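You operate a simulated robot arm through the tools that you are given. There is no shell and no other tool. Be economical: measure what you need, move in short steps, check, and stop when the job is done.

Carry out the task below with a simulated two-armed robot. There is one attempt and no reset: what you move stays moved.

TASK
Wipe up the spill on the island top with the cloth napkin and put it back.

Only the result counts: the job must be done as asked and must still hold three seconds after the hand-in. Knocking over, shifting, dropping, spilling or breaking anything else fails it. Flat cloth is picked up by pressing the open fingertips on it (5 to 10 N) and closing them slowly along it; thin cloth reads only 2 to 8 mm in the jaws.

THE ROBOT
Two 7-joint arms with two-finger parallel grippers on one trunk, on a base that drives. Base frame: it is fixed to the floor where the robot stands at the start and does not move with it; the origin is under the middle of the robot, x ahead of it, y to its left, z up. Lengths are in cm, angles in degrees, forces in N, time in s.
The left shoulder is at the start at [7, 13.4, 122.6], the right one opposite. Payload 1.57 kg a hand.
The tool frame of a hand sits at the grasp point between the pads (the TCP): z along the fingers, y along the line on which they close. The tips reach 3 cm beyond it. The gripper opens to 8 cm. The fingers are 1.7 cm wide and 1.2 cm thick; the gripper's body (4 by 8.2 cm) begins 8 cm behind the TCP.
Orientation is that of the tool frame in the base frame, as a unit quaternion [x, y, z, w]. With the fingers straight down and closing along the base's y, the tool's x points along the base's -x, its y along +y and its z along -z.

THE INTERFACE
- The arms move only by the tool play_rows. It takes "left_plan", "right_plan" or both (then of equal length, played together; a hand with none holds still); each is a list of rows, each a list of 6 numbers: the shift along the base's x, y, z in cm, then the turn, a rotation vector about the base's x, y, z in degrees. In form: [[tx, ty, tz, rx, ry, rz], ...]. A call has 1 to 20 rows; each row shifts and turns the commanded pose from where the row before left it. "left_grip" and "right_grip" are, for a hand that has rows, the finger opening in cm, from 0 to 8, set as the call begins (left out, the last holds). Rows are played at 5 a second. More than 5 cm and 8.6 degrees between two rows, or a gripper value outside its range, and nothing of the call is played. Where a pose cannot be reached the arm comes as near as it can. A force on the tool above 40 N (or 10 N above the force at the start of the call, whichever is more), or a blocked arm, ends the call early, and 0.2 s more pass. The fingers move at their own pace (about 15.3 cm/s each) and stop on an object; they squeeze with about 32 N. The grip force told is the motor's: it shows also when the fingers shut on nothing. Time passes only in rows, and 0.2 s behind the last, so rows that do not move let the fingers close. It gives the time, the measured TCP pose, the force on the tool (base axes), the opening and the grip force at its end, in the units of the frame above (readings bear some noise).
- Cameras (640 x 400 px; columns grow to the right, rows downward): "scene" is now at [13.03, 0.7, 143.55]; the picture's right is [0.07, -1.00, 0.00], its down [-0.73, -0.05, -0.68] and it looks along [0.68, 0.05, -0.73] (base axes); focal length 288 px, centre (320, 200). "left" rides on the left gripper at [7.2, 0.7, -12.2] in its tool frame; the picture's right is [-0.09, 1.00, 0.00], its down [-0.84, -0.08, -0.54] and it looks along [-0.54, -0.05, 0.84] (tool axes); focal length 238 px, centre (320, 200). "right" rides on the right gripper at [7.2, -0.7, -12.2] in its tool frame; the picture's right is [0.09, 1.00, 0.00], its down [-0.84, 0.08, -0.54] and it looks along [-0.54, 0.05, 0.84] (tool axes); focal length 238 px, centre (320, 200). There is no depth. A picture from a camera that has moved, and an enlarged one, comes with that camera's place and axes in the base frame and with its lens.
- get_image(camera): a new picture of that camera. The clock stands still meanwhile.
- slide_trunk(by): slides the trunk up (or, below 0, down) by that many cm; the arms and the scene camera ride with it, the base frame stays. It gives what a move gives, with no picture.
- base_move(legs): drives the robot by 1 to 6 legs, each [ahead, left, turn to the left] in cm, cm and degrees, along the robot's own axes; the way and the turn of a leg run together, so that a leg with both is an arc; at most 150 cm and 180 degrees a leg. The arms and the cameras ride along, it lands a little off, and it stops where it bumps. It gives what a move gives.
- aim_head(pan, tilt): turns the head with the scene camera to pan (to the left, within 86 degrees either way) and tilt (down, from -29 to 69), counted from straight ahead of the robot. It gives what a move gives.
- zoom(camera, box): a new picture of the part [left, top, right, bottom] of that camera's present view, enlarged. The clock stands still meanwhile.
- close_job(): hands the job in; it is judged then, once.

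Go step by step. Nothing tells you exact positions but the pictures and the camera data: compare them with the known pose of the tool, close in by small moves and look again before you grip or let go. The budget is 120 turns and 108 pictures, counting those below and the enlarged ones. Unless the task says otherwise, let go and move clear before handing in, and close with one line.

The tools are called after "Call:" as name(argument=value, ...) on one line, values as JSON. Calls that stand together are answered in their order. play_rows: Moves the arms, as the interface text tells. Its arguments: {"type":"object","properties":{"left_plan":{"type":"array"},"left_grip":{"type":"number"},"right_plan":{"type":"array"},"right_grip":{"type":"number"}},"required":[]} The other tools are called the same way: slide_trunk (by) slides the trunk up or down; base_move (legs) drives the base; aim_head (pan, tilt) turns the head that bears the scene camera; get_image (camera) takes a picture; zoom (camera, box) takes an enlarged picture of a part of a camera's view; close_job () hands the job in.

At the start:

```text
time_s: 0.0
left_eef_pos: [49.13, 22.66, 109.96]
left_orientation: [0.001, 1.0, 0.0, 0.0]
left_force: [0.2, 0.5, 1.0]
left_grip_width: 8.02
left_grasp_force: 0.0
right_eef_pos: [48.73, -21.02, 112.79]
right_orientation: [-0.001, 1.0, 0.0, 0.0]
right_force: [0.2, -0.1, -0.4]
right_grip_width: 8.01
right_grasp_force: 0.1
trunk travel left (down, up): [-80.0, 14.0]
robot x, y, heading: [-0.13, 0.18, 0.1]
head pan, tilt: [3.8, 47.2]
```

scene: 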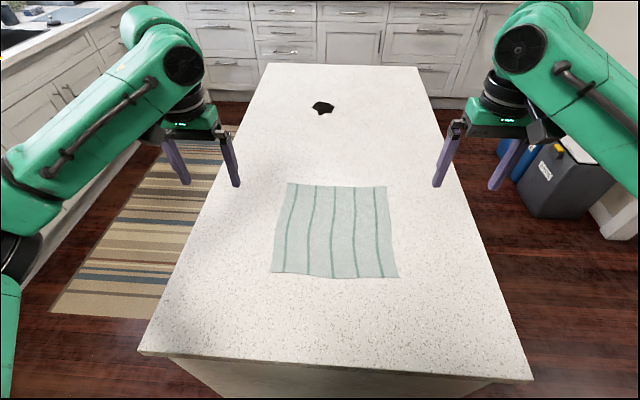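
right: 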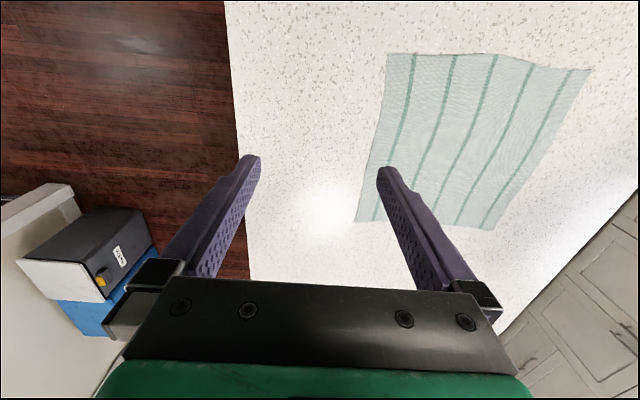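
left: 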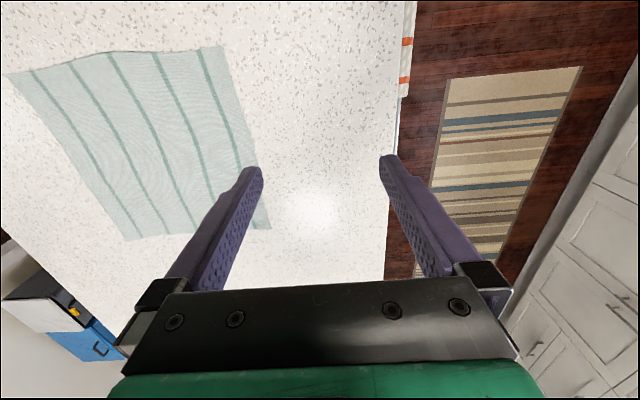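

The napkin lies at about x 44–73, y ±14, and the spill is at about (115, 7). The spill is out of reach from here, so I'll have to work from the island's left side, and I'll look there first.

Call:
aim_head(pan=70, tilt=40)

Call:
get_image(camera="scene")

Call:
zoom(camera="left", box=[320, 0, 480, 100])

```text
time_s: 1.4
left_eef_pos: [49.1, 22.64, 109.95]
left_orientation: [0.0, 1.0, -0.001, 0.0]
left_force: [-0.8, 0.2, -1.1]
left_grip_width: 8.01
left_grasp_force: 0.1
right_eef_pos: [48.77, -20.98, 112.87]
right_orientation: [-0.001, 1.0, 0.0, 0.0]
right_force: [0.8, -0.3, -0.7]
right_grip_width: 8.04
right_grasp_force: 0.1
trunk travel left (down, up): [-80.0, 14.0]
robot x, y, heading: [0.26, 0.61, -0.0]
head pan, tilt: [70.0, 40.0]
```

```text
104 pictures are left
camera scene: at [8.01, 8.16, 144.59], right [0.94, -0.34, 0.0], down [-0.22, -0.6, -0.77], along [0.26, 0.72, -0.64], focal length 288 px, centre (320, 200)
```

scene: 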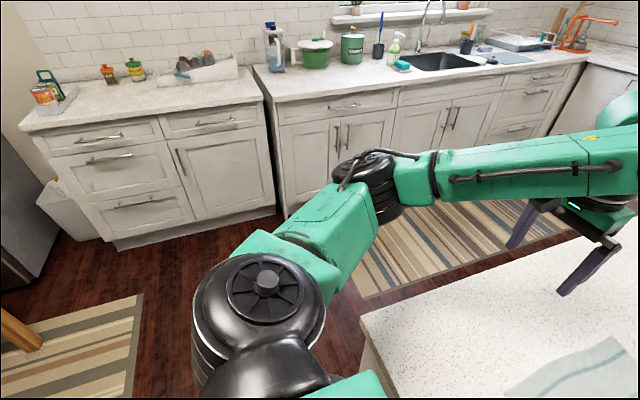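

```text
4.00 times, centred on (400, 50) of left
camera zoom: at [42.03, 23.2, 122.17], right [0.09, 1.0, 0.0], down [0.84, -0.08, 0.54], along [0.54, -0.05, -0.84], focal length 953 px, centre (0, 800)
```

zoom: 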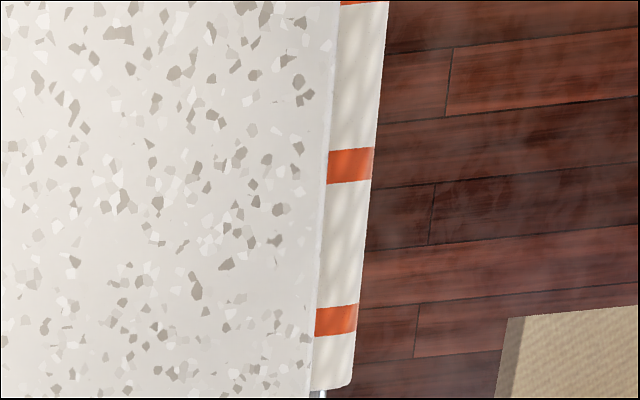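

The aisle on the left is wide, about y 35–148. A towel hangs on the island's left side, so I'll keep about 33 cm from the edge while I drive round to face the napkin from there.

Call:
base_move(legs=[[0, 70, 0], [0, 0, -90], [0, 59, 0]])

Call:
aim_head(pan=0, tilt=50)

Call:
get_image(camera="scene")

```text
time_s: 12.0
left_eef_pos: [80.78, 20.8, 110.05]
left_orientation: [0.712, 0.702, 0.0, 0.0]
left_force: [-0.8, -0.7, -0.2]
left_grip_width: 8.01
left_grasp_force: 0.1
right_eef_pos: [37.17, 21.74, 112.79]
right_orientation: [0.712, 0.703, 0.001, 0.001]
right_force: [0.0, -0.8, 0.7]
right_grip_width: 8.0
right_grasp_force: 0.1
trunk travel left (down, up): [-80.0, 14.0]
robot x, y, heading: [58.97, 70.14, -90.5]
head pan, tilt: [70.0, 40.0]
```

```text
time_s: 13.4
left_eef_pos: [80.87, 20.81, 110.06]
left_orientation: [0.711, 0.704, 0.0, 0.0]
left_force: [0.4, -0.5, 0.3]
left_grip_width: 8.01
left_grasp_force: 0.0
right_eef_pos: [37.32, 21.76, 112.77]
right_orientation: [0.712, 0.702, -0.001, -0.001]
right_force: [-0.5, 0.0, 0.4]
right_grip_width: 7.99
right_grasp_force: 0.1
trunk travel left (down, up): [-80.0, 14.0]
robot x, y, heading: [59.24, 70.18, -90.8]
head pan, tilt: [0.0, 50.0]
```

```text
102 pictures are left
camera scene: at [58.81, 57.71, 143.17], right [-1.0, 0.01, 0.0], down [0.01, 0.77, -0.64], along [-0.01, -0.64, -0.77], focal length 288 px, centre (320, 200)
```

scene: 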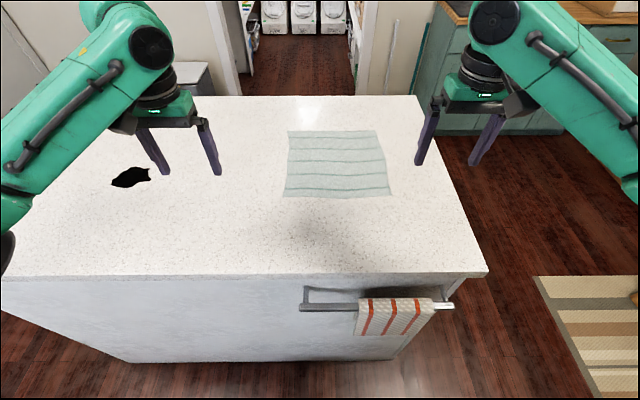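

By triangulation from both views, the surface is really at about z 91.4. That puts the napkin at x 41–67, y −12 to 13, and the spill at about (105.5, 7). I'll bring both hands above the napkin's near edge.

Call:
play_rows(left_plan=[[-3.4, -1.9, -2.4, 0, 0, 0], [-3.4, -1.9, -2.4, 0, 0, 0], [-3.4, -1.9, -2.4, 0, 0, 0], [-3.4, -1.9, -2.4, 0, 0, 0], [-3.3, -1.9, -2.4, 0, 0, 0], [0, 0, 0, 0, 0, 0]], right_plan=[[1.4, -2.1, -3, 0, 0, 0], [1.4, -2.1, -3, 0, 0, 0], [1.4, -2.1, -3, 0, 0, 0], [1.5, -2.1, -3, 0, 0, 0], [1.5, -2.1, -2.8, 0, 0, 0], [0, 0, 0, 0, 0, 0]], left_grip=5, right_grip=5)

Call:
get_image(camera="scene")

Call:
get_image(camera="left")

Call:
get_image(camera="right")

```text
time_s: 14.8
left_eef_pos: [64.12, 11.27, 98.09]
left_orientation: [0.712, 0.703, -0.001, 0.001]
left_force: [-0.5, 0.3, 0.4]
left_grip_width: 5.01
left_grasp_force: 0.0
right_eef_pos: [44.69, 11.22, 98.12]
right_orientation: [0.711, 0.703, -0.001, 0.0]
right_force: [-0.7, -0.3, 0.5]
right_grip_width: 5.01
right_grasp_force: 0.1
trunk travel left (down, up): [-80.0, 14.0]
robot x, y, heading: [58.54, 69.97, -90.5]
head pan, tilt: [0.0, 50.0]
```

```text
101 pictures are left
camera scene: at [58.84, 57.85, 143.19], right [-1.0, 0.01, 0.0], down [0.01, 0.77, -0.64], along [-0.01, -0.64, -0.77], focal length 288 px, centre (320, 200)
```

scene: 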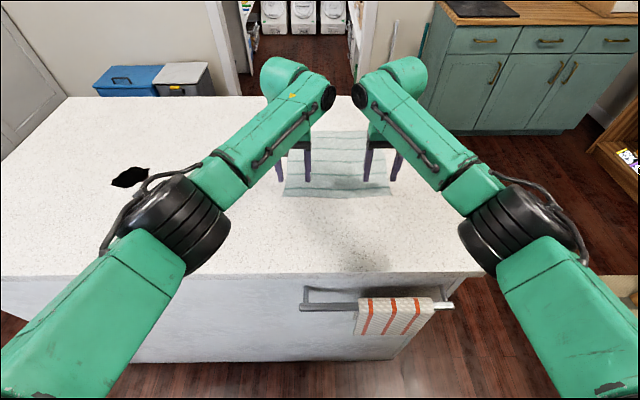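

```text
100 pictures are left
camera left: at [64.83, 18.43, 110.18], right [0.99, -0.1, 0.0], down [-0.09, -0.83, 0.54], along [-0.06, -0.54, -0.84], focal length 238 px, centre (320, 200)
```

left: 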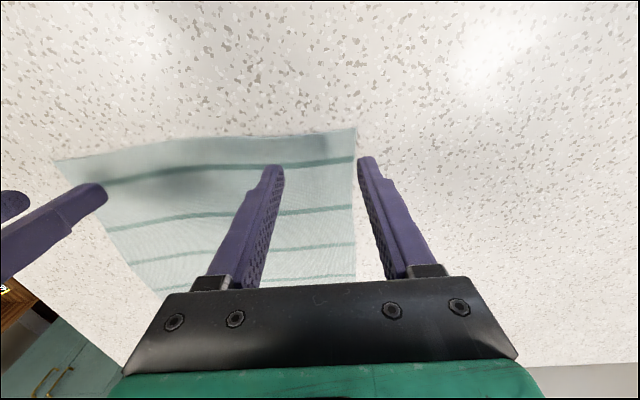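

```text
99 pictures are left
camera right: at [43.95, 18.71, 110.35], right [1.0, 0.08, 0.0], down [0.07, -0.84, 0.54], along [0.04, -0.54, -0.84], focal length 238 px, centre (320, 200)
```

right: 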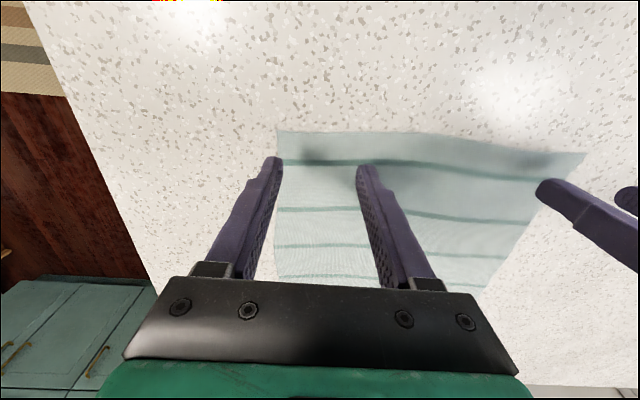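

The corners are at about (67, 12.7) and (41, 13). I'll shift both hands inward so both tips of each are on cloth, then come down to just above contact.

Call:
play_rows(left_plan=[[-1.0, 0, 0, 0, 0, 0], [-1.0, 0, -1.2, 0, 0, 0], [0, 0, -1.2, 0, 0, 0], [0, 0, -0.6, 0, 0, 0], [0, 0, 0, 0, 0, 0]], right_plan=[[0.8, 0, 0, 0, 0, 0], [0.8, 0, -1.2, 0, 0, 0], [0, 0, -1.2, 0, 0, 0], [0, 0, -0.6, 0, 0, 0], [0, 0, 0, 0, 0, 0]])

Call:
get_image(camera="left")

Call:
get_image(camera="right")

```text
time_s: 16.0
left_eef_pos: [62.01, 11.34, 95.02]
left_orientation: [0.712, 0.703, 0.0, 0.0]
left_force: [0.7, 0.6, -0.2]
left_grip_width: 5.02
left_grasp_force: 0.1
right_eef_pos: [46.06, 11.19, 95.0]
right_orientation: [0.712, 0.703, 0.0, 0.0]
right_force: [-0.2, 0.5, -0.1]
right_grip_width: 5.01
right_grasp_force: 0.0
trunk travel left (down, up): [-80.0, 14.0]
robot x, y, heading: [58.6, 70.21, -90.5]
head pan, tilt: [0.0, 50.0]
```

```text
98 pictures are left
camera left: at [62.77, 18.41, 107.14], right [0.99, -0.1, 0.0], down [-0.09, -0.84, 0.54], along [-0.06, -0.54, -0.84], focal length 238 px, centre (320, 200)
```

left: 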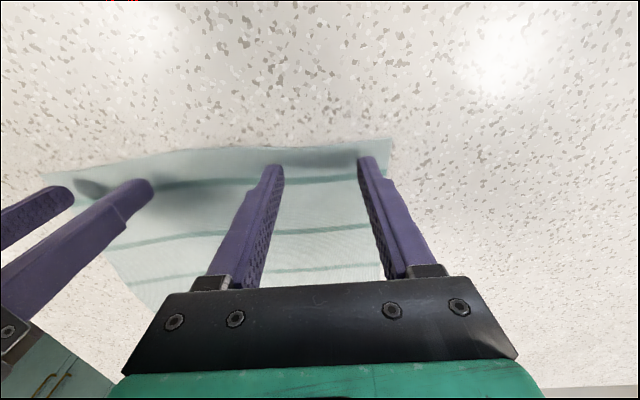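

```text
97 pictures are left
camera right: at [45.44, 18.63, 107.3], right [1.0, 0.08, 0.0], down [0.07, -0.84, 0.54], along [0.04, -0.54, -0.84], focal length 238 px, centre (320, 200)
```

right: 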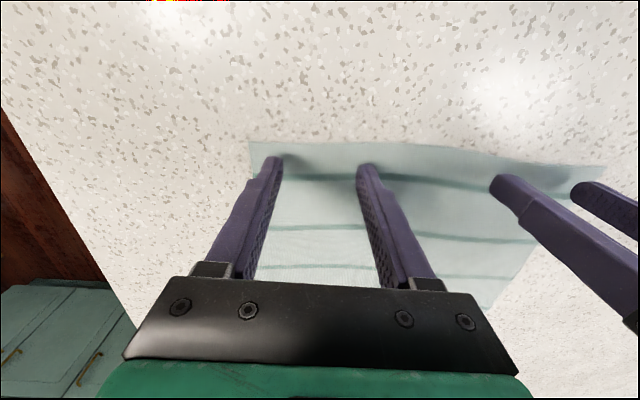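

Both tip pairs are above cloth, roughly 0.6 cm up. I'll press down in small steps and read the force.

Call:
play_rows(left_plan=[[0, 0, -0.2, 0, 0, 0], [0, 0, -0.2, 0, 0, 0], [0, 0, 0, 0, 0, 0]], right_plan=[[0, 0, -0.2, 0, 0, 0], [0, 0, -0.2, 0, 0, 0], [0, 0, 0, 0, 0, 0]])

```text
time_s: 16.8
left_eef_pos: [62.01, 11.26, 94.55]
left_orientation: [0.712, 0.702, 0.0, 0.0]
left_force: [0.5, -0.1, -0.3]
left_grip_width: 5.01
left_grasp_force: 0.0
right_eef_pos: [46.07, 11.35, 94.64]
right_orientation: [0.712, 0.702, 0.0, 0.0]
right_force: [0.4, 0.3, -0.1]
right_grip_width: 4.96
right_grasp_force: 0.1
trunk travel left (down, up): [-80.0, 14.0]
robot x, y, heading: [58.55, 70.15, -90.6]
head pan, tilt: [0.0, 50.0]
```

Call:
play_rows(left_plan=[[0, 0, -0.15, 0, 0, 0], [0, 0, -0.15, 0, 0, 0], [0, 0, 0, 0, 0, 0]], right_plan=[[0, 0, -0.15, 0, 0, 0], [0, 0, -0.15, 0, 0, 0], [0, 0, 0, 0, 0, 0]])

```text
time_s: 17.6
left_eef_pos: [62.09, 11.21, 94.34]
left_orientation: [0.711, 0.703, 0.0, 0.0]
left_force: [-0.4, -0.1, -0.1]
left_grip_width: 4.98
left_grasp_force: 0.0
right_eef_pos: [46.07, 11.3, 94.22]
right_orientation: [0.712, 0.703, 0.0, 0.0]
right_force: [-0.9, -0.5, -0.1]
right_grip_width: 4.99
right_grasp_force: 0.1
trunk travel left (down, up): [-80.0, 14.0]
robot x, y, heading: [58.9, 70.24, -90.8]
head pan, tilt: [0.0, 50.0]
```

Call:
play_rows(left_plan=[[0, 0, -0.15, 0, 0, 0], [0, 0, -0.15, 0, 0, 0], [0, 0, 0, 0, 0, 0]], right_plan=[[0, 0, -0.15, 0, 0, 0], [0, 0, -0.15, 0, 0, 0], [0, 0, 0, 0, 0, 0]])

```text
time_s: 18.4
left_eef_pos: [62.02, 11.36, 94.15]
left_orientation: [0.712, 0.703, 0.0, 0.001]
left_force: [0.5, -0.5, 2.2]
left_grip_width: 4.98
left_grasp_force: 0.1
right_eef_pos: [46.12, 11.34, 94.1]
right_orientation: [0.711, 0.703, -0.001, 0.001]
right_force: [-0.1, -1.7, 7.6]
right_grip_width: 5.0
right_grasp_force: 0.0
trunk travel left (down, up): [-80.0, 14.0]
robot x, y, heading: [58.68, 70.6, -90.8]
head pan, tilt: [0.0, 50.0]
```

Contact: the right hand reads 7.6 N and the left needs slightly more. Then I'll close slowly in steps.

Call:
play_rows(left_plan=[[0, 0, -0.12, 0, 0, 0], [0, 0, 0, 0, 0, 0]], right_plan=[[0, 0, 0, 0, 0, 0], [0, 0, 0, 0, 0, 0]], left_grip=4.5, right_grip=4.5)

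Call:
play_rows(left_plan=[[0, 0, 0, 0, 0, 0]], right_plan=[[0, 0, 0, 0, 0, 0]], left_grip=3.8, right_grip=3.8)

Call:
get_image(camera="left")

Call:
get_image(camera="right")

```text
time_s: 19.0
left_eef_pos: [62.02, 11.46, 94.1]
left_orientation: [0.712, 0.703, 0.0, 0.001]
left_force: [-1.2, -2.0, 11.8]
left_grip_width: 4.45
left_grasp_force: 0.0
right_eef_pos: [46.11, 11.48, 94.1]
right_orientation: [0.711, 0.703, -0.001, 0.001]
right_force: [0.2, -0.4, 5.6]
right_grip_width: 4.46
right_grasp_force: 0.1
trunk travel left (down, up): [-80.0, 14.0]
robot x, y, heading: [58.76, 69.98, -90.4]
head pan, tilt: [0.0, 50.0]
```

```text
time_s: 19.4
left_eef_pos: [62.04, 11.53, 94.0]
left_orientation: [0.711, 0.703, -0.001, 0.001]
left_force: [0.0, -2.0, 14.3]
left_grip_width: 3.65
left_grasp_force: 0.1
right_eef_pos: [46.0, 11.5, 94.15]
right_orientation: [0.711, 0.703, -0.001, 0.001]
right_force: [0.2, -0.3, 4.1]
right_grip_width: 3.74
right_grasp_force: 0.0
trunk travel left (down, up): [-80.0, 14.0]
robot x, y, heading: [58.8, 70.44, -90.8]
head pan, tilt: [0.0, 50.0]
```

```text
96 pictures are left
camera left: at [62.74, 18.67, 106.22], right [0.99, -0.1, 0.0], down [-0.09, -0.83, 0.55], along [-0.06, -0.54, -0.84], focal length 238 px, centre (320, 200)
```

left: 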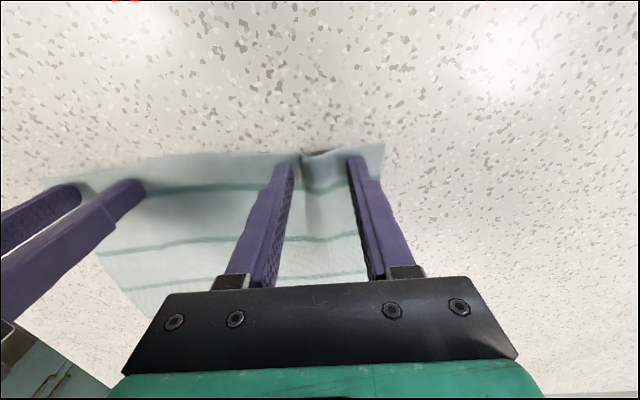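

```text
95 pictures are left
camera right: at [45.43, 18.91, 106.43], right [1.0, 0.08, 0.0], down [0.07, -0.84, 0.54], along [0.04, -0.54, -0.84], focal length 238 px, centre (320, 200)
```

right: 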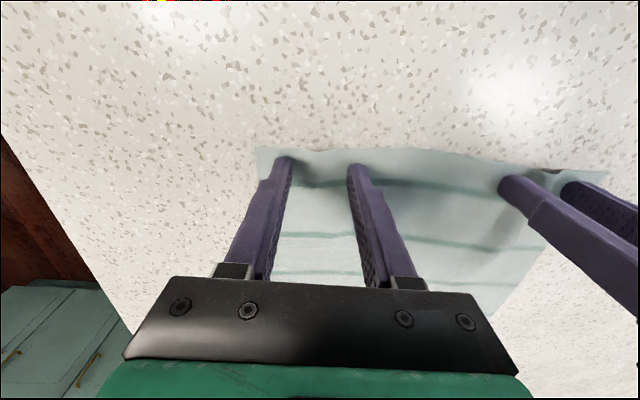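

The left fingers are gathering a fold. The right needs a touch more pressure, then I'll keep closing.

Call:
play_rows(left_plan=[[0, 0, 0.04, 0, 0, 0]], right_plan=[[0, 0, -0.1, 0, 0, 0]], left_grip=3.0, right_grip=3.2)

Call:
play_rows(left_plan=[[0, 0, 0, 0, 0, 0]], right_plan=[[0, 0, 0, 0, 0, 0]], left_grip=2.3, right_grip=2.5)

Call:
play_rows(left_plan=[[0, 0, 0, 0, 0, 0]], right_plan=[[0, 0, 0, 0, 0, 0]], left_grip=1.6, right_grip=1.8)

Call:
get_image(camera="left")

Call:
get_image(camera="right")

```text
time_s: 19.8
left_eef_pos: [62.05, 11.42, 94.18]
left_orientation: [0.712, 0.702, -0.001, 0.001]
left_force: [0.1, -1.4, 9.8]
left_grip_width: 2.89
left_grasp_force: 0.0
right_eef_pos: [46.03, 11.57, 94.15]
right_orientation: [0.711, 0.703, -0.002, 0.001]
right_force: [-0.2, 0.9, 9.3]
right_grip_width: 3.14
right_grasp_force: 0.1
trunk travel left (down, up): [-80.0, 14.0]
robot x, y, heading: [58.96, 70.46, -90.7]
head pan, tilt: [0.0, 50.0]
```

```text
time_s: 20.2
left_eef_pos: [61.98, 11.67, 94.19]
left_orientation: [0.712, 0.702, 0.0, 0.0]
left_force: [-1.4, 0.1, 8.9]
left_grip_width: 2.23
left_grasp_force: 0.0
right_eef_pos: [46.08, 11.47, 94.16]
right_orientation: [0.711, 0.703, -0.001, 0.002]
right_force: [0.5, -0.8, 11.5]
right_grip_width: 2.4
right_grasp_force: 0.1
trunk travel left (down, up): [-80.0, 14.0]
robot x, y, heading: [58.58, 70.33, -90.8]
head pan, tilt: [0.0, 50.0]
```

```text
time_s: 20.6
left_eef_pos: [62.09, 11.68, 94.12]
left_orientation: [0.711, 0.703, -0.001, 0.0]
left_force: [-0.9, 0.0, 5.8]
left_grip_width: 1.58
left_grasp_force: 0.1
right_eef_pos: [46.08, 11.58, 94.12]
right_orientation: [0.711, 0.703, -0.001, 0.001]
right_force: [1.5, -0.7, 13.5]
right_grip_width: 1.73
right_grasp_force: 0.0
trunk travel left (down, up): [-80.0, 14.0]
robot x, y, heading: [58.95, 70.42, -90.4]
head pan, tilt: [0.0, 50.0]
```

```text
94 pictures are left
camera left: at [62.77, 18.74, 106.24], right [0.99, -0.1, 0.0], down [-0.09, -0.83, 0.54], along [-0.06, -0.54, -0.84], focal length 238 px, centre (320, 200)
```

left: 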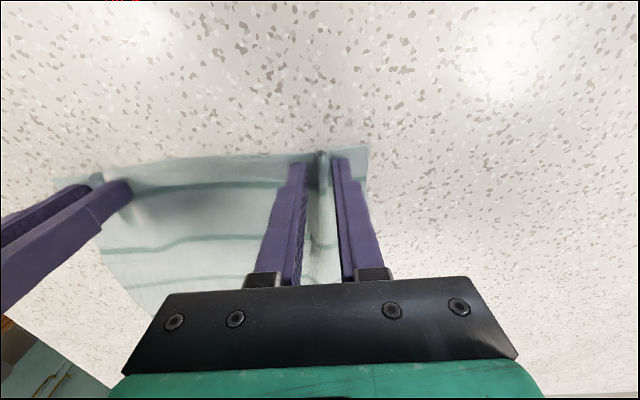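

```text
93 pictures are left
camera right: at [45.48, 18.95, 106.41], right [1.0, 0.08, 0.0], down [0.07, -0.84, 0.55], along [0.04, -0.54, -0.84], focal length 238 px, centre (320, 200)
```

right: 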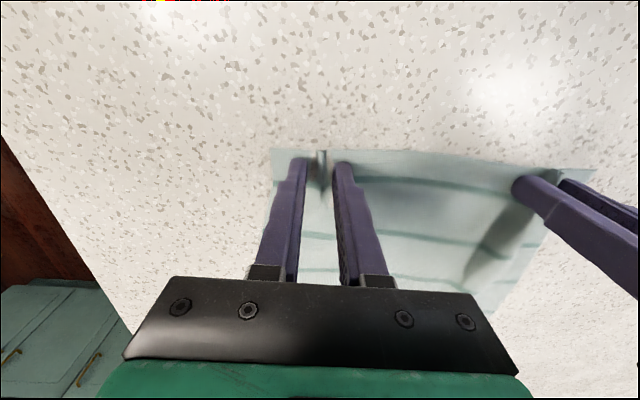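

Both folds are standing up between the fingers. Now I'll close fully in steps.

Call:
play_rows(left_plan=[[0, 0, 0, 0, 0, 0]], right_plan=[[0, 0, 0, 0, 0, 0]], left_grip=0.9, right_grip=1.0)

Call:
play_rows(left_plan=[[0, 0, 0, 0, 0, 0], [0, 0, 0, 0, 0, 0], [0, 0, 0, 0, 0, 0]], right_plan=[[0, 0, 0, 0, 0, 0], [0, 0, 0, 0, 0, 0], [0, 0, 0, 0, 0, 0]], left_grip=0, right_grip=0)

Call:
get_image(camera="left")

Call:
get_image(camera="right")

```text
time_s: 21.0
left_eef_pos: [62.15, 11.62, 94.05]
left_orientation: [0.711, 0.703, 0.0, 0.001]
left_force: [-1.5, 0.2, 3.7]
left_grip_width: 0.93
left_grasp_force: 0.1
right_eef_pos: [46.08, 11.51, 94.18]
right_orientation: [0.712, 0.703, -0.002, 0.001]
right_force: [2.0, -0.3, 15.5]
right_grip_width: 0.96
right_grasp_force: 0.0
trunk travel left (down, up): [-80.0, 14.0]
robot x, y, heading: [58.85, 70.22, -90.9]
head pan, tilt: [0.0, 50.0]
```

```text
time_s: 21.8
left_eef_pos: [62.07, 11.54, 94.19]
left_orientation: [0.711, 0.703, -0.002, 0.0]
left_force: [-4.8, 0.6, 1.2]
left_grip_width: 0.56
left_grasp_force: 25.9
right_eef_pos: [46.16, 11.51, 94.07]
right_orientation: [0.712, 0.703, -0.001, 0.0]
right_force: [2.5, 0.3, 17.9]
right_grip_width: 0.2
right_grasp_force: 23.8
trunk travel left (down, up): [-80.0, 14.0]
robot x, y, heading: [58.88, 70.08, -90.6]
head pan, tilt: [0.0, 50.0]
```

```text
92 pictures are left
camera left: at [62.75, 18.74, 106.25], right [0.99, -0.1, 0.0], down [-0.09, -0.83, 0.54], along [-0.06, -0.54, -0.84], focal length 238 px, centre (320, 200)
```

left: 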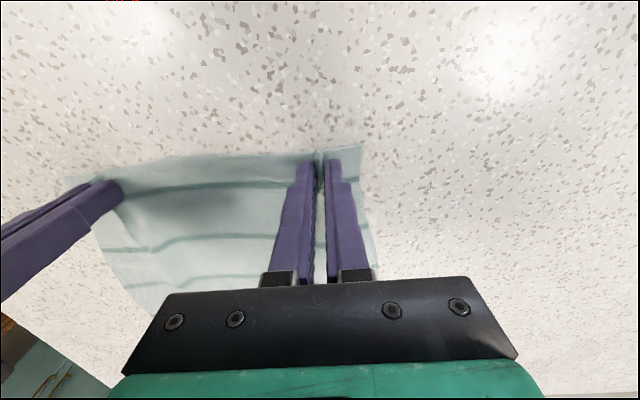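

```text
91 pictures are left
camera right: at [45.48, 18.95, 106.41], right [1.0, 0.08, 0.0], down [0.07, -0.84, 0.55], along [0.04, -0.54, -0.84], focal length 238 px, centre (320, 200)
```

right: 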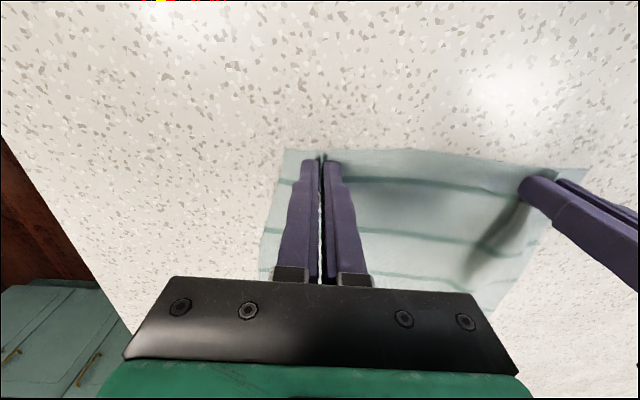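

Both hands hold cloth: 5.6 mm in the left, 2 mm in the right. I'll lift a little to test the grip.

Call:
play_rows(left_plan=[[0, 0, 1, 0, 0, 0], [0, 0, 1, 0, 0, 0], [0, 0, 2, 0, 0, 0], [0, 0, 0, 0, 0, 0]], right_plan=[[0, 0, 1, 0, 0, 0], [0, 0, 1, 0, 0, 0], [0, 0, 2, 0, 0, 0], [0, 0, 0, 0, 0, 0]])

Call:
get_image(camera="right")

Call:
get_image(camera="left")

```text
time_s: 22.8
left_eef_pos: [61.98, 11.26, 98.0]
left_orientation: [0.711, 0.703, 0.0, 0.0]
left_force: [-2.8, 0.0, -0.6]
left_grip_width: 0.5
left_grasp_force: 25.9
right_eef_pos: [46.09, 11.39, 97.8]
right_orientation: [0.711, 0.703, 0.001, -0.001]
right_force: [1.8, 0.1, -0.6]
right_grip_width: 0.17
right_grasp_force: 23.4
trunk travel left (down, up): [-80.0, 14.0]
robot x, y, heading: [58.97, 70.43, -90.8]
head pan, tilt: [0.0, 50.0]
```

```text
90 pictures are left
camera right: at [45.42, 18.58, 110.21], right [1.0, 0.08, 0.0], down [0.07, -0.84, 0.54], along [0.04, -0.54, -0.84], focal length 238 px, centre (320, 200)
```

right: 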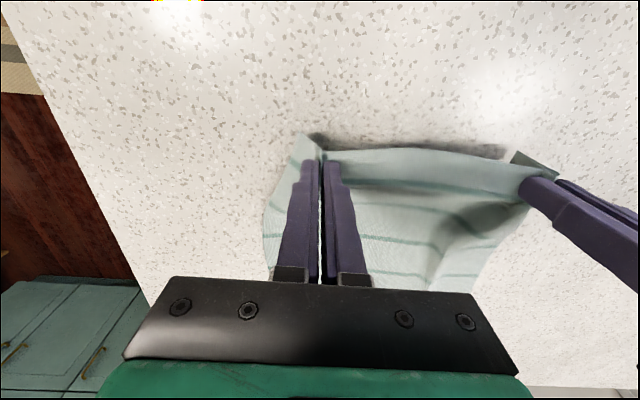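

```text
89 pictures are left
camera left: at [62.7, 18.32, 110.07], right [0.99, -0.1, 0.0], down [-0.09, -0.84, 0.54], along [-0.06, -0.54, -0.84], focal length 238 px, centre (320, 200)
```

left: 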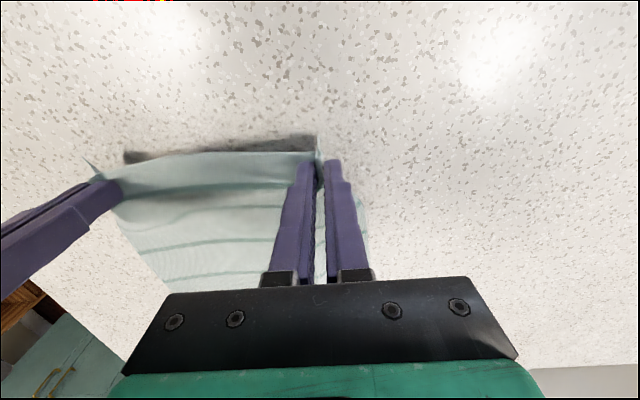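

Both grips hold. I'll ease the sideways tension and lift the cloth clear of the counter.

Call:
play_rows(left_plan=[[-0.4, 0, 3, 0, 0, 0], [0, 0, 3, 0, 0, 0], [0, 0, 3, 0, 0, 0], [0, 0, 3, 0, 0, 0], [0, 1, 3, 0, 0, 0], [0, 1, 3, 0, 0, 0], [0, 1, 3, 0, 0, 0], [0, 1, 3, 0, 0, 0], [0, 0, 0, 0, 0, 0]], right_plan=[[0.4, 0, 3, 0, 0, 0], [0, 0, 3, 0, 0, 0], [0, 0, 3, 0, 0, 0], [0, 0, 3, 0, 0, 0], [0, 1, 3, 0, 0, 0], [0, 1, 3, 0, 0, 0], [0, 1, 3, 0, 0, 0], [0, 1, 3, 0, 0, 0], [0, 0, 0, 0, 0, 0]])

Call:
get_image(camera="scene")

Call:
get_image(camera="left")

```text
time_s: 24.8
left_eef_pos: [61.6, 15.16, 121.87]
left_orientation: [0.711, 0.703, 0.001, 0.0]
left_force: [0.3, -0.8, -0.6]
left_grip_width: 0.2
left_grasp_force: 23.2
right_eef_pos: [46.33, 15.17, 121.78]
right_orientation: [0.712, 0.702, 0.0, -0.001]
right_force: [1.3, 0.7, 0.8]
right_grip_width: 0.17
right_grasp_force: 23.7
trunk travel left (down, up): [-80.0, 14.0]
robot x, y, heading: [59.27, 70.64, -90.8]
head pan, tilt: [0.0, 50.0]
```

```text
88 pictures are left
camera scene: at [58.8, 57.62, 143.16], right [-1.0, 0.01, 0.0], down [0.01, 0.77, -0.64], along [-0.01, -0.64, -0.77], focal length 288 px, centre (320, 200)
```

scene: 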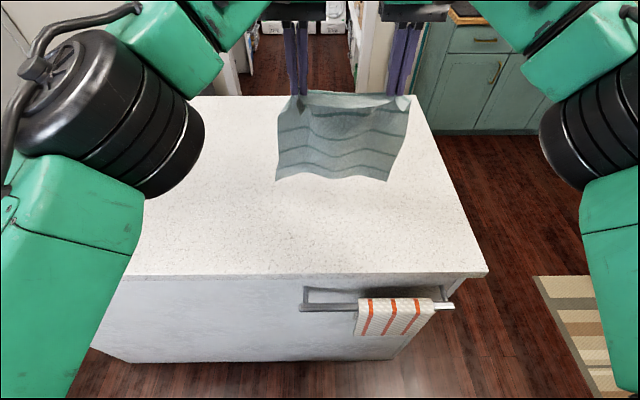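

```text
87 pictures are left
camera left: at [62.24, 22.29, 134.13], right [0.99, -0.1, 0.0], down [-0.09, -0.84, 0.54], along [-0.06, -0.54, -0.84], focal length 238 px, centre (320, 200)
```

left: 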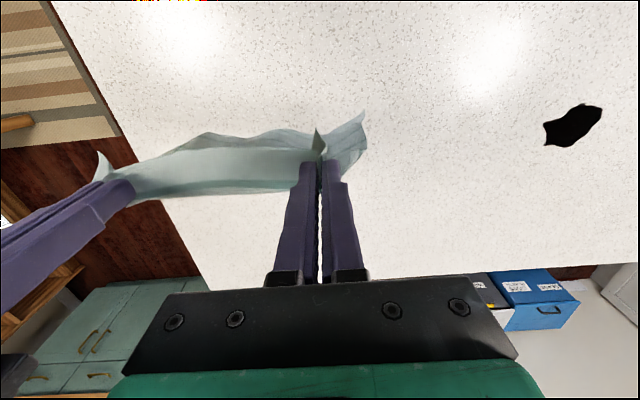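

The cloth hangs cleanly from both hands. I'll drive 51 cm toward the spill.

Call:
base_move(legs=[[0, 51.5, 0.7]])

Call:
get_image(camera="scene")

Call:
get_image(camera="right")

```text
time_s: 27.8
left_eef_pos: [113.52, 15.23, 122.0]
left_orientation: [0.705, 0.709, 0.001, 0.0]
left_force: [0.5, 0.1, 0.0]
left_grip_width: 0.19
left_grasp_force: 23.8
right_eef_pos: [98.32, 14.86, 121.78]
right_orientation: [0.705, 0.709, 0.0, 0.0]
right_force: [-0.4, -0.4, -1.1]
right_grip_width: 0.17
right_grasp_force: 23.3
trunk travel left (down, up): [-80.0, 14.0]
robot x, y, heading: [110.16, 69.87, -90.1]
head pan, tilt: [0.0, 50.0]
```

```text
86 pictures are left
camera scene: at [109.97, 57.55, 143.17], right [-1.0, -0.01, 0.0], down [0.0, 0.77, -0.64], along [0.0, -0.64, -0.77], focal length 288 px, centre (320, 200)
```

scene: 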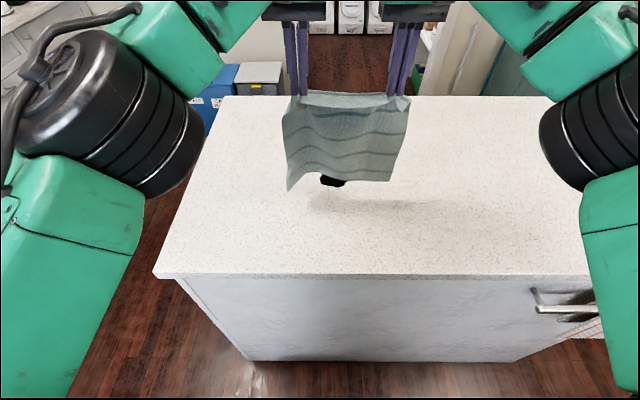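

```text
85 pictures are left
camera right: at [97.59, 22.21, 134.11], right [1.0, 0.1, 0.0], down [0.08, -0.84, 0.54], along [0.05, -0.54, -0.84], focal length 238 px, centre (320, 200)
```

right: 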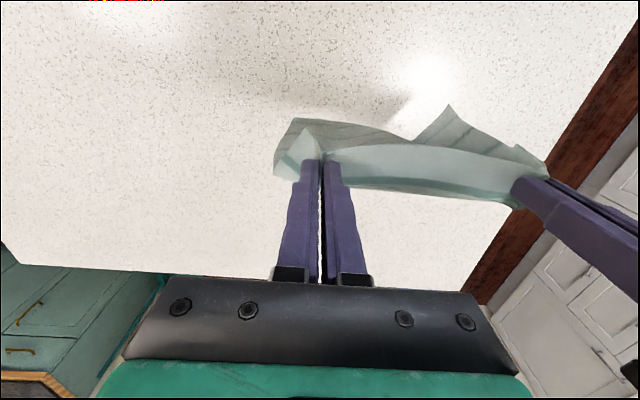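

The cloth is right above the spill's x. I'll move the hands beyond the spill, then lay the cloth down over it, pulling toward me.

Call:
play_rows(left_plan=[[0, -3, 0, 0, 0, 0], [0, -3, 0, 0, 0, 0], [0, -3, 0, 0, 0, 0], [0, -3, 0, 0, 0, 0], [0, -3, 0, 0, 0, 0], [0, 0, 0, 0, 0, 0]], right_plan=[[0, -3, 0, 0, 0, 0], [0, -3, 0, 0, 0, 0], [0, -3, 0, 0, 0, 0], [0, -3, 0, 0, 0, 0], [0, -3, 0, 0, 0, 0], [0, 0, 0, 0, 0, 0]])

```text
time_s: 29.2
left_eef_pos: [114.17, 14.53, 121.56]
left_orientation: [0.705, 0.709, -0.001, 0.0]
left_force: [-7.4, -1.2, 0.2]
left_grip_width: 0.17
left_grasp_force: 23.9
left hand out of reach, approached as far as the arm can: row 1, 2, 3, 4, 5
right_eef_pos: [98.28, 12.76, 121.99]
right_orientation: [0.705, 0.709, 0.0, 0.0]
right_force: [6.9, 0.9, 0.3]
right_grip_width: 0.16
right_grasp_force: 23.1
right hand out of reach, approached as far as the arm can: row 1, 2, 3, 4, 5
trunk travel left (down, up): [-80.0, 14.0]
robot x, y, heading: [109.82, 70.04, -89.9]
head pan, tilt: [0.0, 50.0]
```

That's the reach limit with the tool vertical. There's no bar in front of me here, so I'll drive 8 cm closer.

Call:
base_move(legs=[[8, 0, 0]])

Call:
play_rows(left_plan=[[-0.7, 0, 0, -8, 0, 0], [0, 0, 0, -8, 0, 0], [0, 0, 0, -8, 0, 0], [0, 0, 0, -8, 0, 0], [0, 0, 0, 0, 0, 0]], right_plan=[[0, 0, 0, -8, 0, 0], [0, 0, 0, -8, 0, 0], [0, 0, 0, -8, 0, 0], [0, 0, 0, -8, 0, 0], [0, 0, 0, 0, 0, 0]])

Call:
get_image(camera="scene")

```text
time_s: 30.3
left_eef_pos: [114.21, 7.17, 122.03]
left_orientation: [0.705, 0.709, -0.002, 0.003]
left_force: [-8.7, -0.3, -1.1]
left_grip_width: 0.21
left_grasp_force: 23.7
right_eef_pos: [98.26, 5.35, 122.1]
right_orientation: [0.705, 0.709, -0.001, 0.002]
right_force: [7.6, 2.3, -0.2]
right_grip_width: 0.16
right_grasp_force: 23.5
trunk travel left (down, up): [-80.0, 14.0]
robot x, y, heading: [110.17, 62.4, -89.7]
head pan, tilt: [0.0, 50.0]
```

```text
time_s: 31.5
left_eef_pos: [113.62, 6.71, 121.67]
left_orientation: [0.677, 0.681, -0.197, 0.196]
left_force: [-0.2, 0.8, -0.4]
left_grip_width: 0.21
left_grasp_force: 24.3
right_eef_pos: [98.26, 4.75, 121.93]
right_orientation: [0.678, 0.681, -0.196, 0.196]
right_force: [0.7, 0.4, 0.4]
right_grip_width: 0.16
right_grasp_force: 23.6
trunk travel left (down, up): [-80.0, 14.0]
robot x, y, heading: [110.42, 62.19, -89.7]
head pan, tilt: [0.0, 50.0]
```

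```text
84 pictures are left
camera scene: at [110.17, 49.68, 143.19], right [-1.0, -0.01, 0.0], down [0.0, 0.77, -0.64], along [0.0, -0.64, -0.77], focal length 288 px, centre (320, 200)
```

scene: 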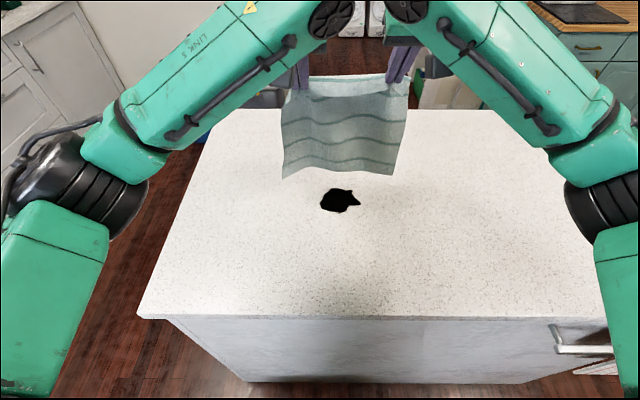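

Tilting keeps the TCP in place and gains reach. The spill is at about x 101–110, y 3–10. I'll move the hands forward so the hem lands beyond it.

Call:
play_rows(left_plan=[[0, -3, 0, 0, 0, 0], [0, -3, 0, 0, 0, 0], [0, -3, 0, 0, 0, 0], [0, 0, 0, 0, 0, 0], [0, 0, 0, 0, 0, 0]], right_plan=[[0, -2.4, 0, 0, 0, 0], [0, -2.4, 0, 0, 0, 0], [0, -2.4, 0, 0, 0, 0], [0, 0, 0, 0, 0, 0], [0, 0, 0, 0, 0, 0]])

Call:
get_image(camera="scene")

```text
time_s: 32.7
left_eef_pos: [113.71, -2.42, 121.62]
left_orientation: [0.678, 0.681, -0.196, 0.195]
left_force: [-0.8, -0.3, -0.3]
left_grip_width: 0.17
left_grasp_force: 23.4
right_eef_pos: [98.41, -2.45, 121.78]
right_orientation: [0.678, 0.682, -0.195, 0.195]
right_force: [0.7, 0.1, -0.5]
right_grip_width: 0.18
right_grasp_force: 24.1
trunk travel left (down, up): [-80.0, 14.0]
robot x, y, heading: [110.18, 62.13, -89.8]
head pan, tilt: [0.0, 50.0]
```

```text
83 pictures are left
camera scene: at [110.18, 49.6, 143.18], right [-1.0, -0.01, 0.0], down [0.0, 0.77, -0.64], along [0.0, -0.64, -0.77], focal length 288 px, centre (320, 200)
```

scene: 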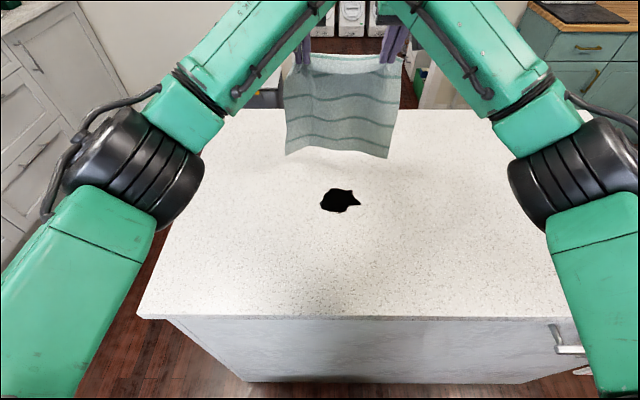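

Now I'll lay the cloth down over the spill, lowering while pulling toward me and bringing the tools back to vertical.

Call:
play_rows(left_plan=[[0, 0, -2.5, 0, 0, 0], [0, 0.5, -3, 0, 0, 0], [0, 1, -3, 0, 0, 0], [0, 1.5, -3, 0, 0, 0], [0, 2, -3, 8, 0, 0], [0, 2.5, -3, 8, 0, 0], [0, 3, -2.5, 8, 0, 0], [0, 3.5, -2, 8, 0, 0], [0, 4, -1.5, 0, 0, 0], [0, 3, -1, 0, 0, 0], [0, 0, 0, 0, 0, 0]], right_plan=[[0, 0, -2.5, 0, 0, 0], [0, 0.5, -3, 0, 0, 0], [0, 1, -3, 0, 0, 0], [0, 1.5, -3, 0, 0, 0], [0, 2, -3, 8, 0, 0], [0, 2.5, -3, 8, 0, 0], [0, 3, -2.5, 8, 0, 0], [0, 3.5, -2, 8, 0, 0], [0, 4, -1.5, 0, 0, 0], [0, 3, -1, 0, 0, 0], [0, 0, 0, 0, 0, 0]])

Call:
get_image(camera="scene")

```text
time_s: 35.1
left_eef_pos: [113.61, 18.54, 97.01]
left_orientation: [0.706, 0.709, 0.001, -0.001]
left_force: [0.5, -0.8, -0.7]
left_grip_width: 0.21
left_grasp_force: 23.3
right_eef_pos: [98.47, 18.34, 97.18]
right_orientation: [0.705, 0.709, 0.001, 0.0]
right_force: [0.1, -0.3, -0.4]
right_grip_width: 0.17
right_grasp_force: 23.1
trunk travel left (down, up): [-80.0, 14.0]
robot x, y, heading: [109.73, 62.36, -89.9]
head pan, tilt: [0.0, 50.0]
```

```text
82 pictures are left
camera scene: at [110.18, 49.4, 143.15], right [-1.0, -0.01, 0.0], down [0.0, 0.77, -0.64], along [0.0, -0.64, -0.77], focal length 288 px, centre (320, 200)
```

scene: 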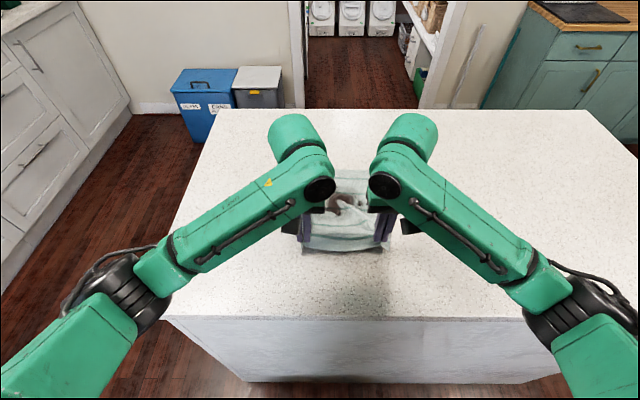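

The cloth lies over the spill. I'll wipe by dragging it toward me across the spill.

Call:
play_rows(left_plan=[[0, 1, -1, 0, 0, 0], [0, 2, -0.8, 0, 0, 0], [0, 2, 0, 0, 0, 0], [0, 2, 0, 0, 0, 0], [0, 2, 0, 0, 0, 0], [0, 2, 0, 0, 0, 0], [0, 0, 0, 0, 0, 0]], right_plan=[[0, 1, -1, 0, 0, 0], [0, 2, -0.8, 0, 0, 0], [0, 2, 0, 0, 0, 0], [0, 2, 0, 0, 0, 0], [0, 2, 0, 0, 0, 0], [0, 2, 0, 0, 0, 0], [0, 0, 0, 0, 0, 0]])

Call:
get_image(camera="scene")

Call:
get_image(camera="left")

```text
time_s: 36.7
left_eef_pos: [113.54, 29.61, 95.4]
left_orientation: [0.705, 0.709, 0.0, 0.0]
left_force: [-0.3, -0.7, -0.8]
left_grip_width: 0.2
left_grasp_force: 24.0
right_eef_pos: [98.2, 29.45, 95.51]
right_orientation: [0.705, 0.709, 0.0, -0.001]
right_force: [-0.4, -0.5, 0.5]
right_grip_width: 0.2
right_grasp_force: 23.3
trunk travel left (down, up): [-80.0, 14.0]
robot x, y, heading: [110.07, 62.18, -89.8]
head pan, tilt: [0.0, 50.0]
```

```text
81 pictures are left
camera scene: at [110.17, 49.5, 143.17], right [-1.0, -0.01, 0.0], down [0.0, 0.77, -0.64], along [0.0, -0.64, -0.77], focal length 288 px, centre (320, 200)
```

scene: 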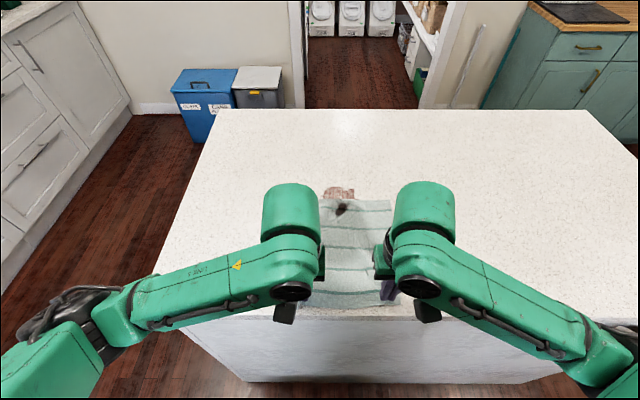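

```text
80 pictures are left
camera left: at [114.18, 36.68, 107.46], right [1.0, -0.09, 0.0], down [-0.07, -0.84, 0.54], along [-0.05, -0.54, -0.84], focal length 238 px, centre (320, 200)
```

left: 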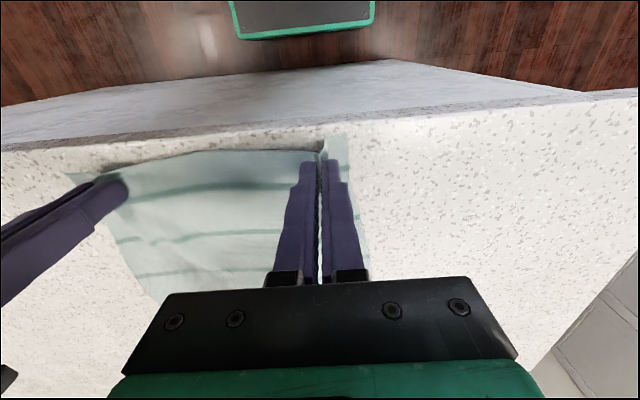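

The dragging works: most of the spill is gone and faint residue is left. I'll zoom in.

Call:
zoom(camera="scene", box=[280, 160, 400, 235])

```text
5.33 times, centred on (340, 198) of scene
camera zoom: at [110.17, 49.5, 143.17], right [-1.0, -0.01, 0.0], down [0.0, 0.77, -0.64], along [0.0, -0.64, -0.77], focal length 1537 px, centre (213, 213)
```

zoom: 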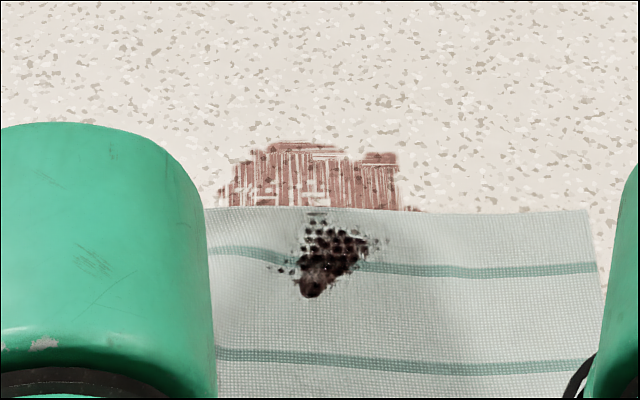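

There is a stained residue at x 101–110 from y ≈ 2. I'll lift and lay the cloth for another pass, then drag it again.

Call:
play_rows(left_plan=[[0, 0, 3, 0, 0, 0], [0, -3, 3, 0, 0, 0], [0, -4, 3, 0, 0, 0], [0, -4, 3, -8, 0, 0], [0, -4, 3, -8, 0, 0], [0, -4, 3, -8, 0, 0], [0, -4, 3, -8, 0, 0], [0, -4, 3, 0, 0, 0], [0, -4, 2, 0, 0, 0], [0, -2.5, 0, 0, 0, 0], [0, 0, 0, 0, 0, 0]], right_plan=[[0, 0, 3, 0, 0, 0], [0, -3, 3, 0, 0, 0], [0, -4, 3, 0, 0, 0], [0, -4, 3, -8, 0, 0], [0, -4, 3, -8, 0, 0], [0, -4, 3, -8, 0, 0], [0, -4, 3, -8, 0, 0], [0, -4, 3, 0, 0, 0], [0, -4, 2, 0, 0, 0], [0, -2.5, 0, 0, 0, 0], [0, 0, 0, 0, 0, 0]])

Call:
get_image(camera="scene")

Call:
play_rows(left_plan=[[0, 0, -2.5, 0, 0, 0], [0, 0.5, -3, 0, 0, 0], [0, 1, -3, 0, 0, 0], [0, 1.5, -3, 0, 0, 0], [0, 2, -3, 8, 0, 0], [0, 2.5, -3, 8, 0, 0], [0, 3, -2.5, 8, 0, 0], [0, 3.5, -2, 8, 0, 0], [0, 4, -1.5, 0, 0, 0], [0, 3, -1, 0, 0, 0], [0, 2, -1, 0, 0, 0], [0, 2, -0.6, 0, 0, 0], [0, 2, 0, 0, 0, 0], [0, 2, 0, 0, 0, 0], [0, 2, 0, 0, 0, 0], [0, 2, 0, 0, 0, 0], [0, 0, 0, 0, 0, 0]], right_plan=[[0, 0, -2.5, 0, 0, 0], [0, 0.5, -3, 0, 0, 0], [0, 1, -3, 0, 0, 0], [0, 1.5, -3, 0, 0, 0], [0, 2, -3, 8, 0, 0], [0, 2.5, -3, 8, 0, 0], [0, 3, -2.5, 8, 0, 0], [0, 3.5, -2, 8, 0, 0], [0, 4, -1.5, 0, 0, 0], [0, 3, -1, 0, 0, 0], [0, 2, -1, 0, 0, 0], [0, 2, -0.6, 0, 0, 0], [0, 2, 0, 0, 0, 0], [0, 2, 0, 0, 0, 0], [0, 2, 0, 0, 0, 0], [0, 2, 0, 0, 0, 0], [0, 0, 0, 0, 0, 0]])

Call:
zoom(camera="scene", box=[240, 130, 440, 255])

```text
time_s: 39.1
left_eef_pos: [113.56, -3.93, 121.46]
left_orientation: [0.678, 0.681, -0.196, 0.195]
left_force: [1.1, -0.9, 0.5]
left_grip_width: 0.21
left_grasp_force: 24.0
right_eef_pos: [98.84, -4.1, 121.55]
right_orientation: [0.679, 0.68, -0.196, 0.194]
right_force: [0.6, 0.6, 0.5]
right_grip_width: 0.17
right_grasp_force: 23.5
right hand out of reach, approached as far as the arm can: row 1
trunk travel left (down, up): [-80.0, 14.0]
robot x, y, heading: [109.69, 61.87, -89.9]
head pan, tilt: [0.0, 50.0]
```

```text
78 pictures are left
camera scene: at [110.17, 49.6, 143.18], right [-1.0, -0.01, 0.0], down [0.0, 0.77, -0.64], along [0.0, -0.64, -0.77], focal length 288 px, centre (320, 200)
```

scene: 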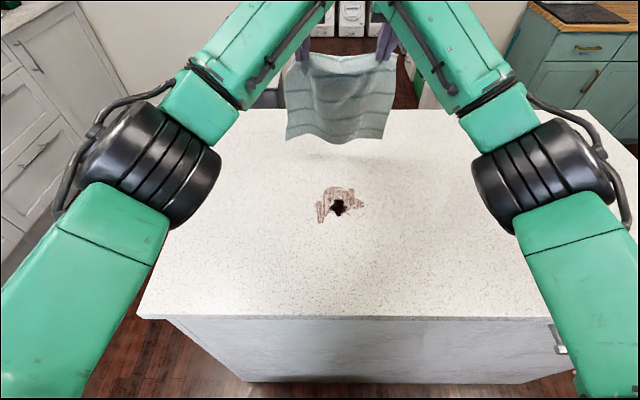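

```text
time_s: 42.7
left_eef_pos: [113.58, 29.11, 95.43]
left_orientation: [0.705, 0.709, 0.0, 0.0]
left_force: [-1.5, 0.4, -0.6]
left_grip_width: 0.23
left_grasp_force: 23.7
right_eef_pos: [99.08, 28.82, 95.5]
right_orientation: [0.706, 0.709, 0.0, -0.001]
right_force: [-0.7, -1.0, 0.3]
right_grip_width: 0.19
right_grasp_force: 23.3
trunk travel left (down, up): [-80.0, 14.0]
robot x, y, heading: [109.94, 62.05, -89.6]
head pan, tilt: [0.0, 50.0]
```

```text
3.20 times, centred on (340, 192) of scene
camera zoom: at [110.17, 49.5, 143.17], right [-1.0, -0.01, 0.0], down [0.0, 0.77, -0.64], along [0.0, -0.64, -0.77], focal length 922 px, centre (256, 224)
```

zoom: 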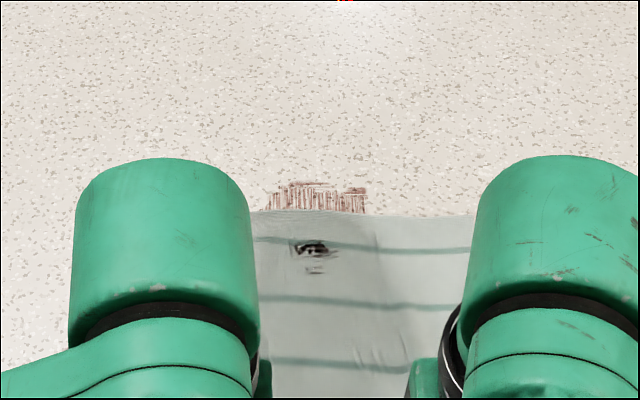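

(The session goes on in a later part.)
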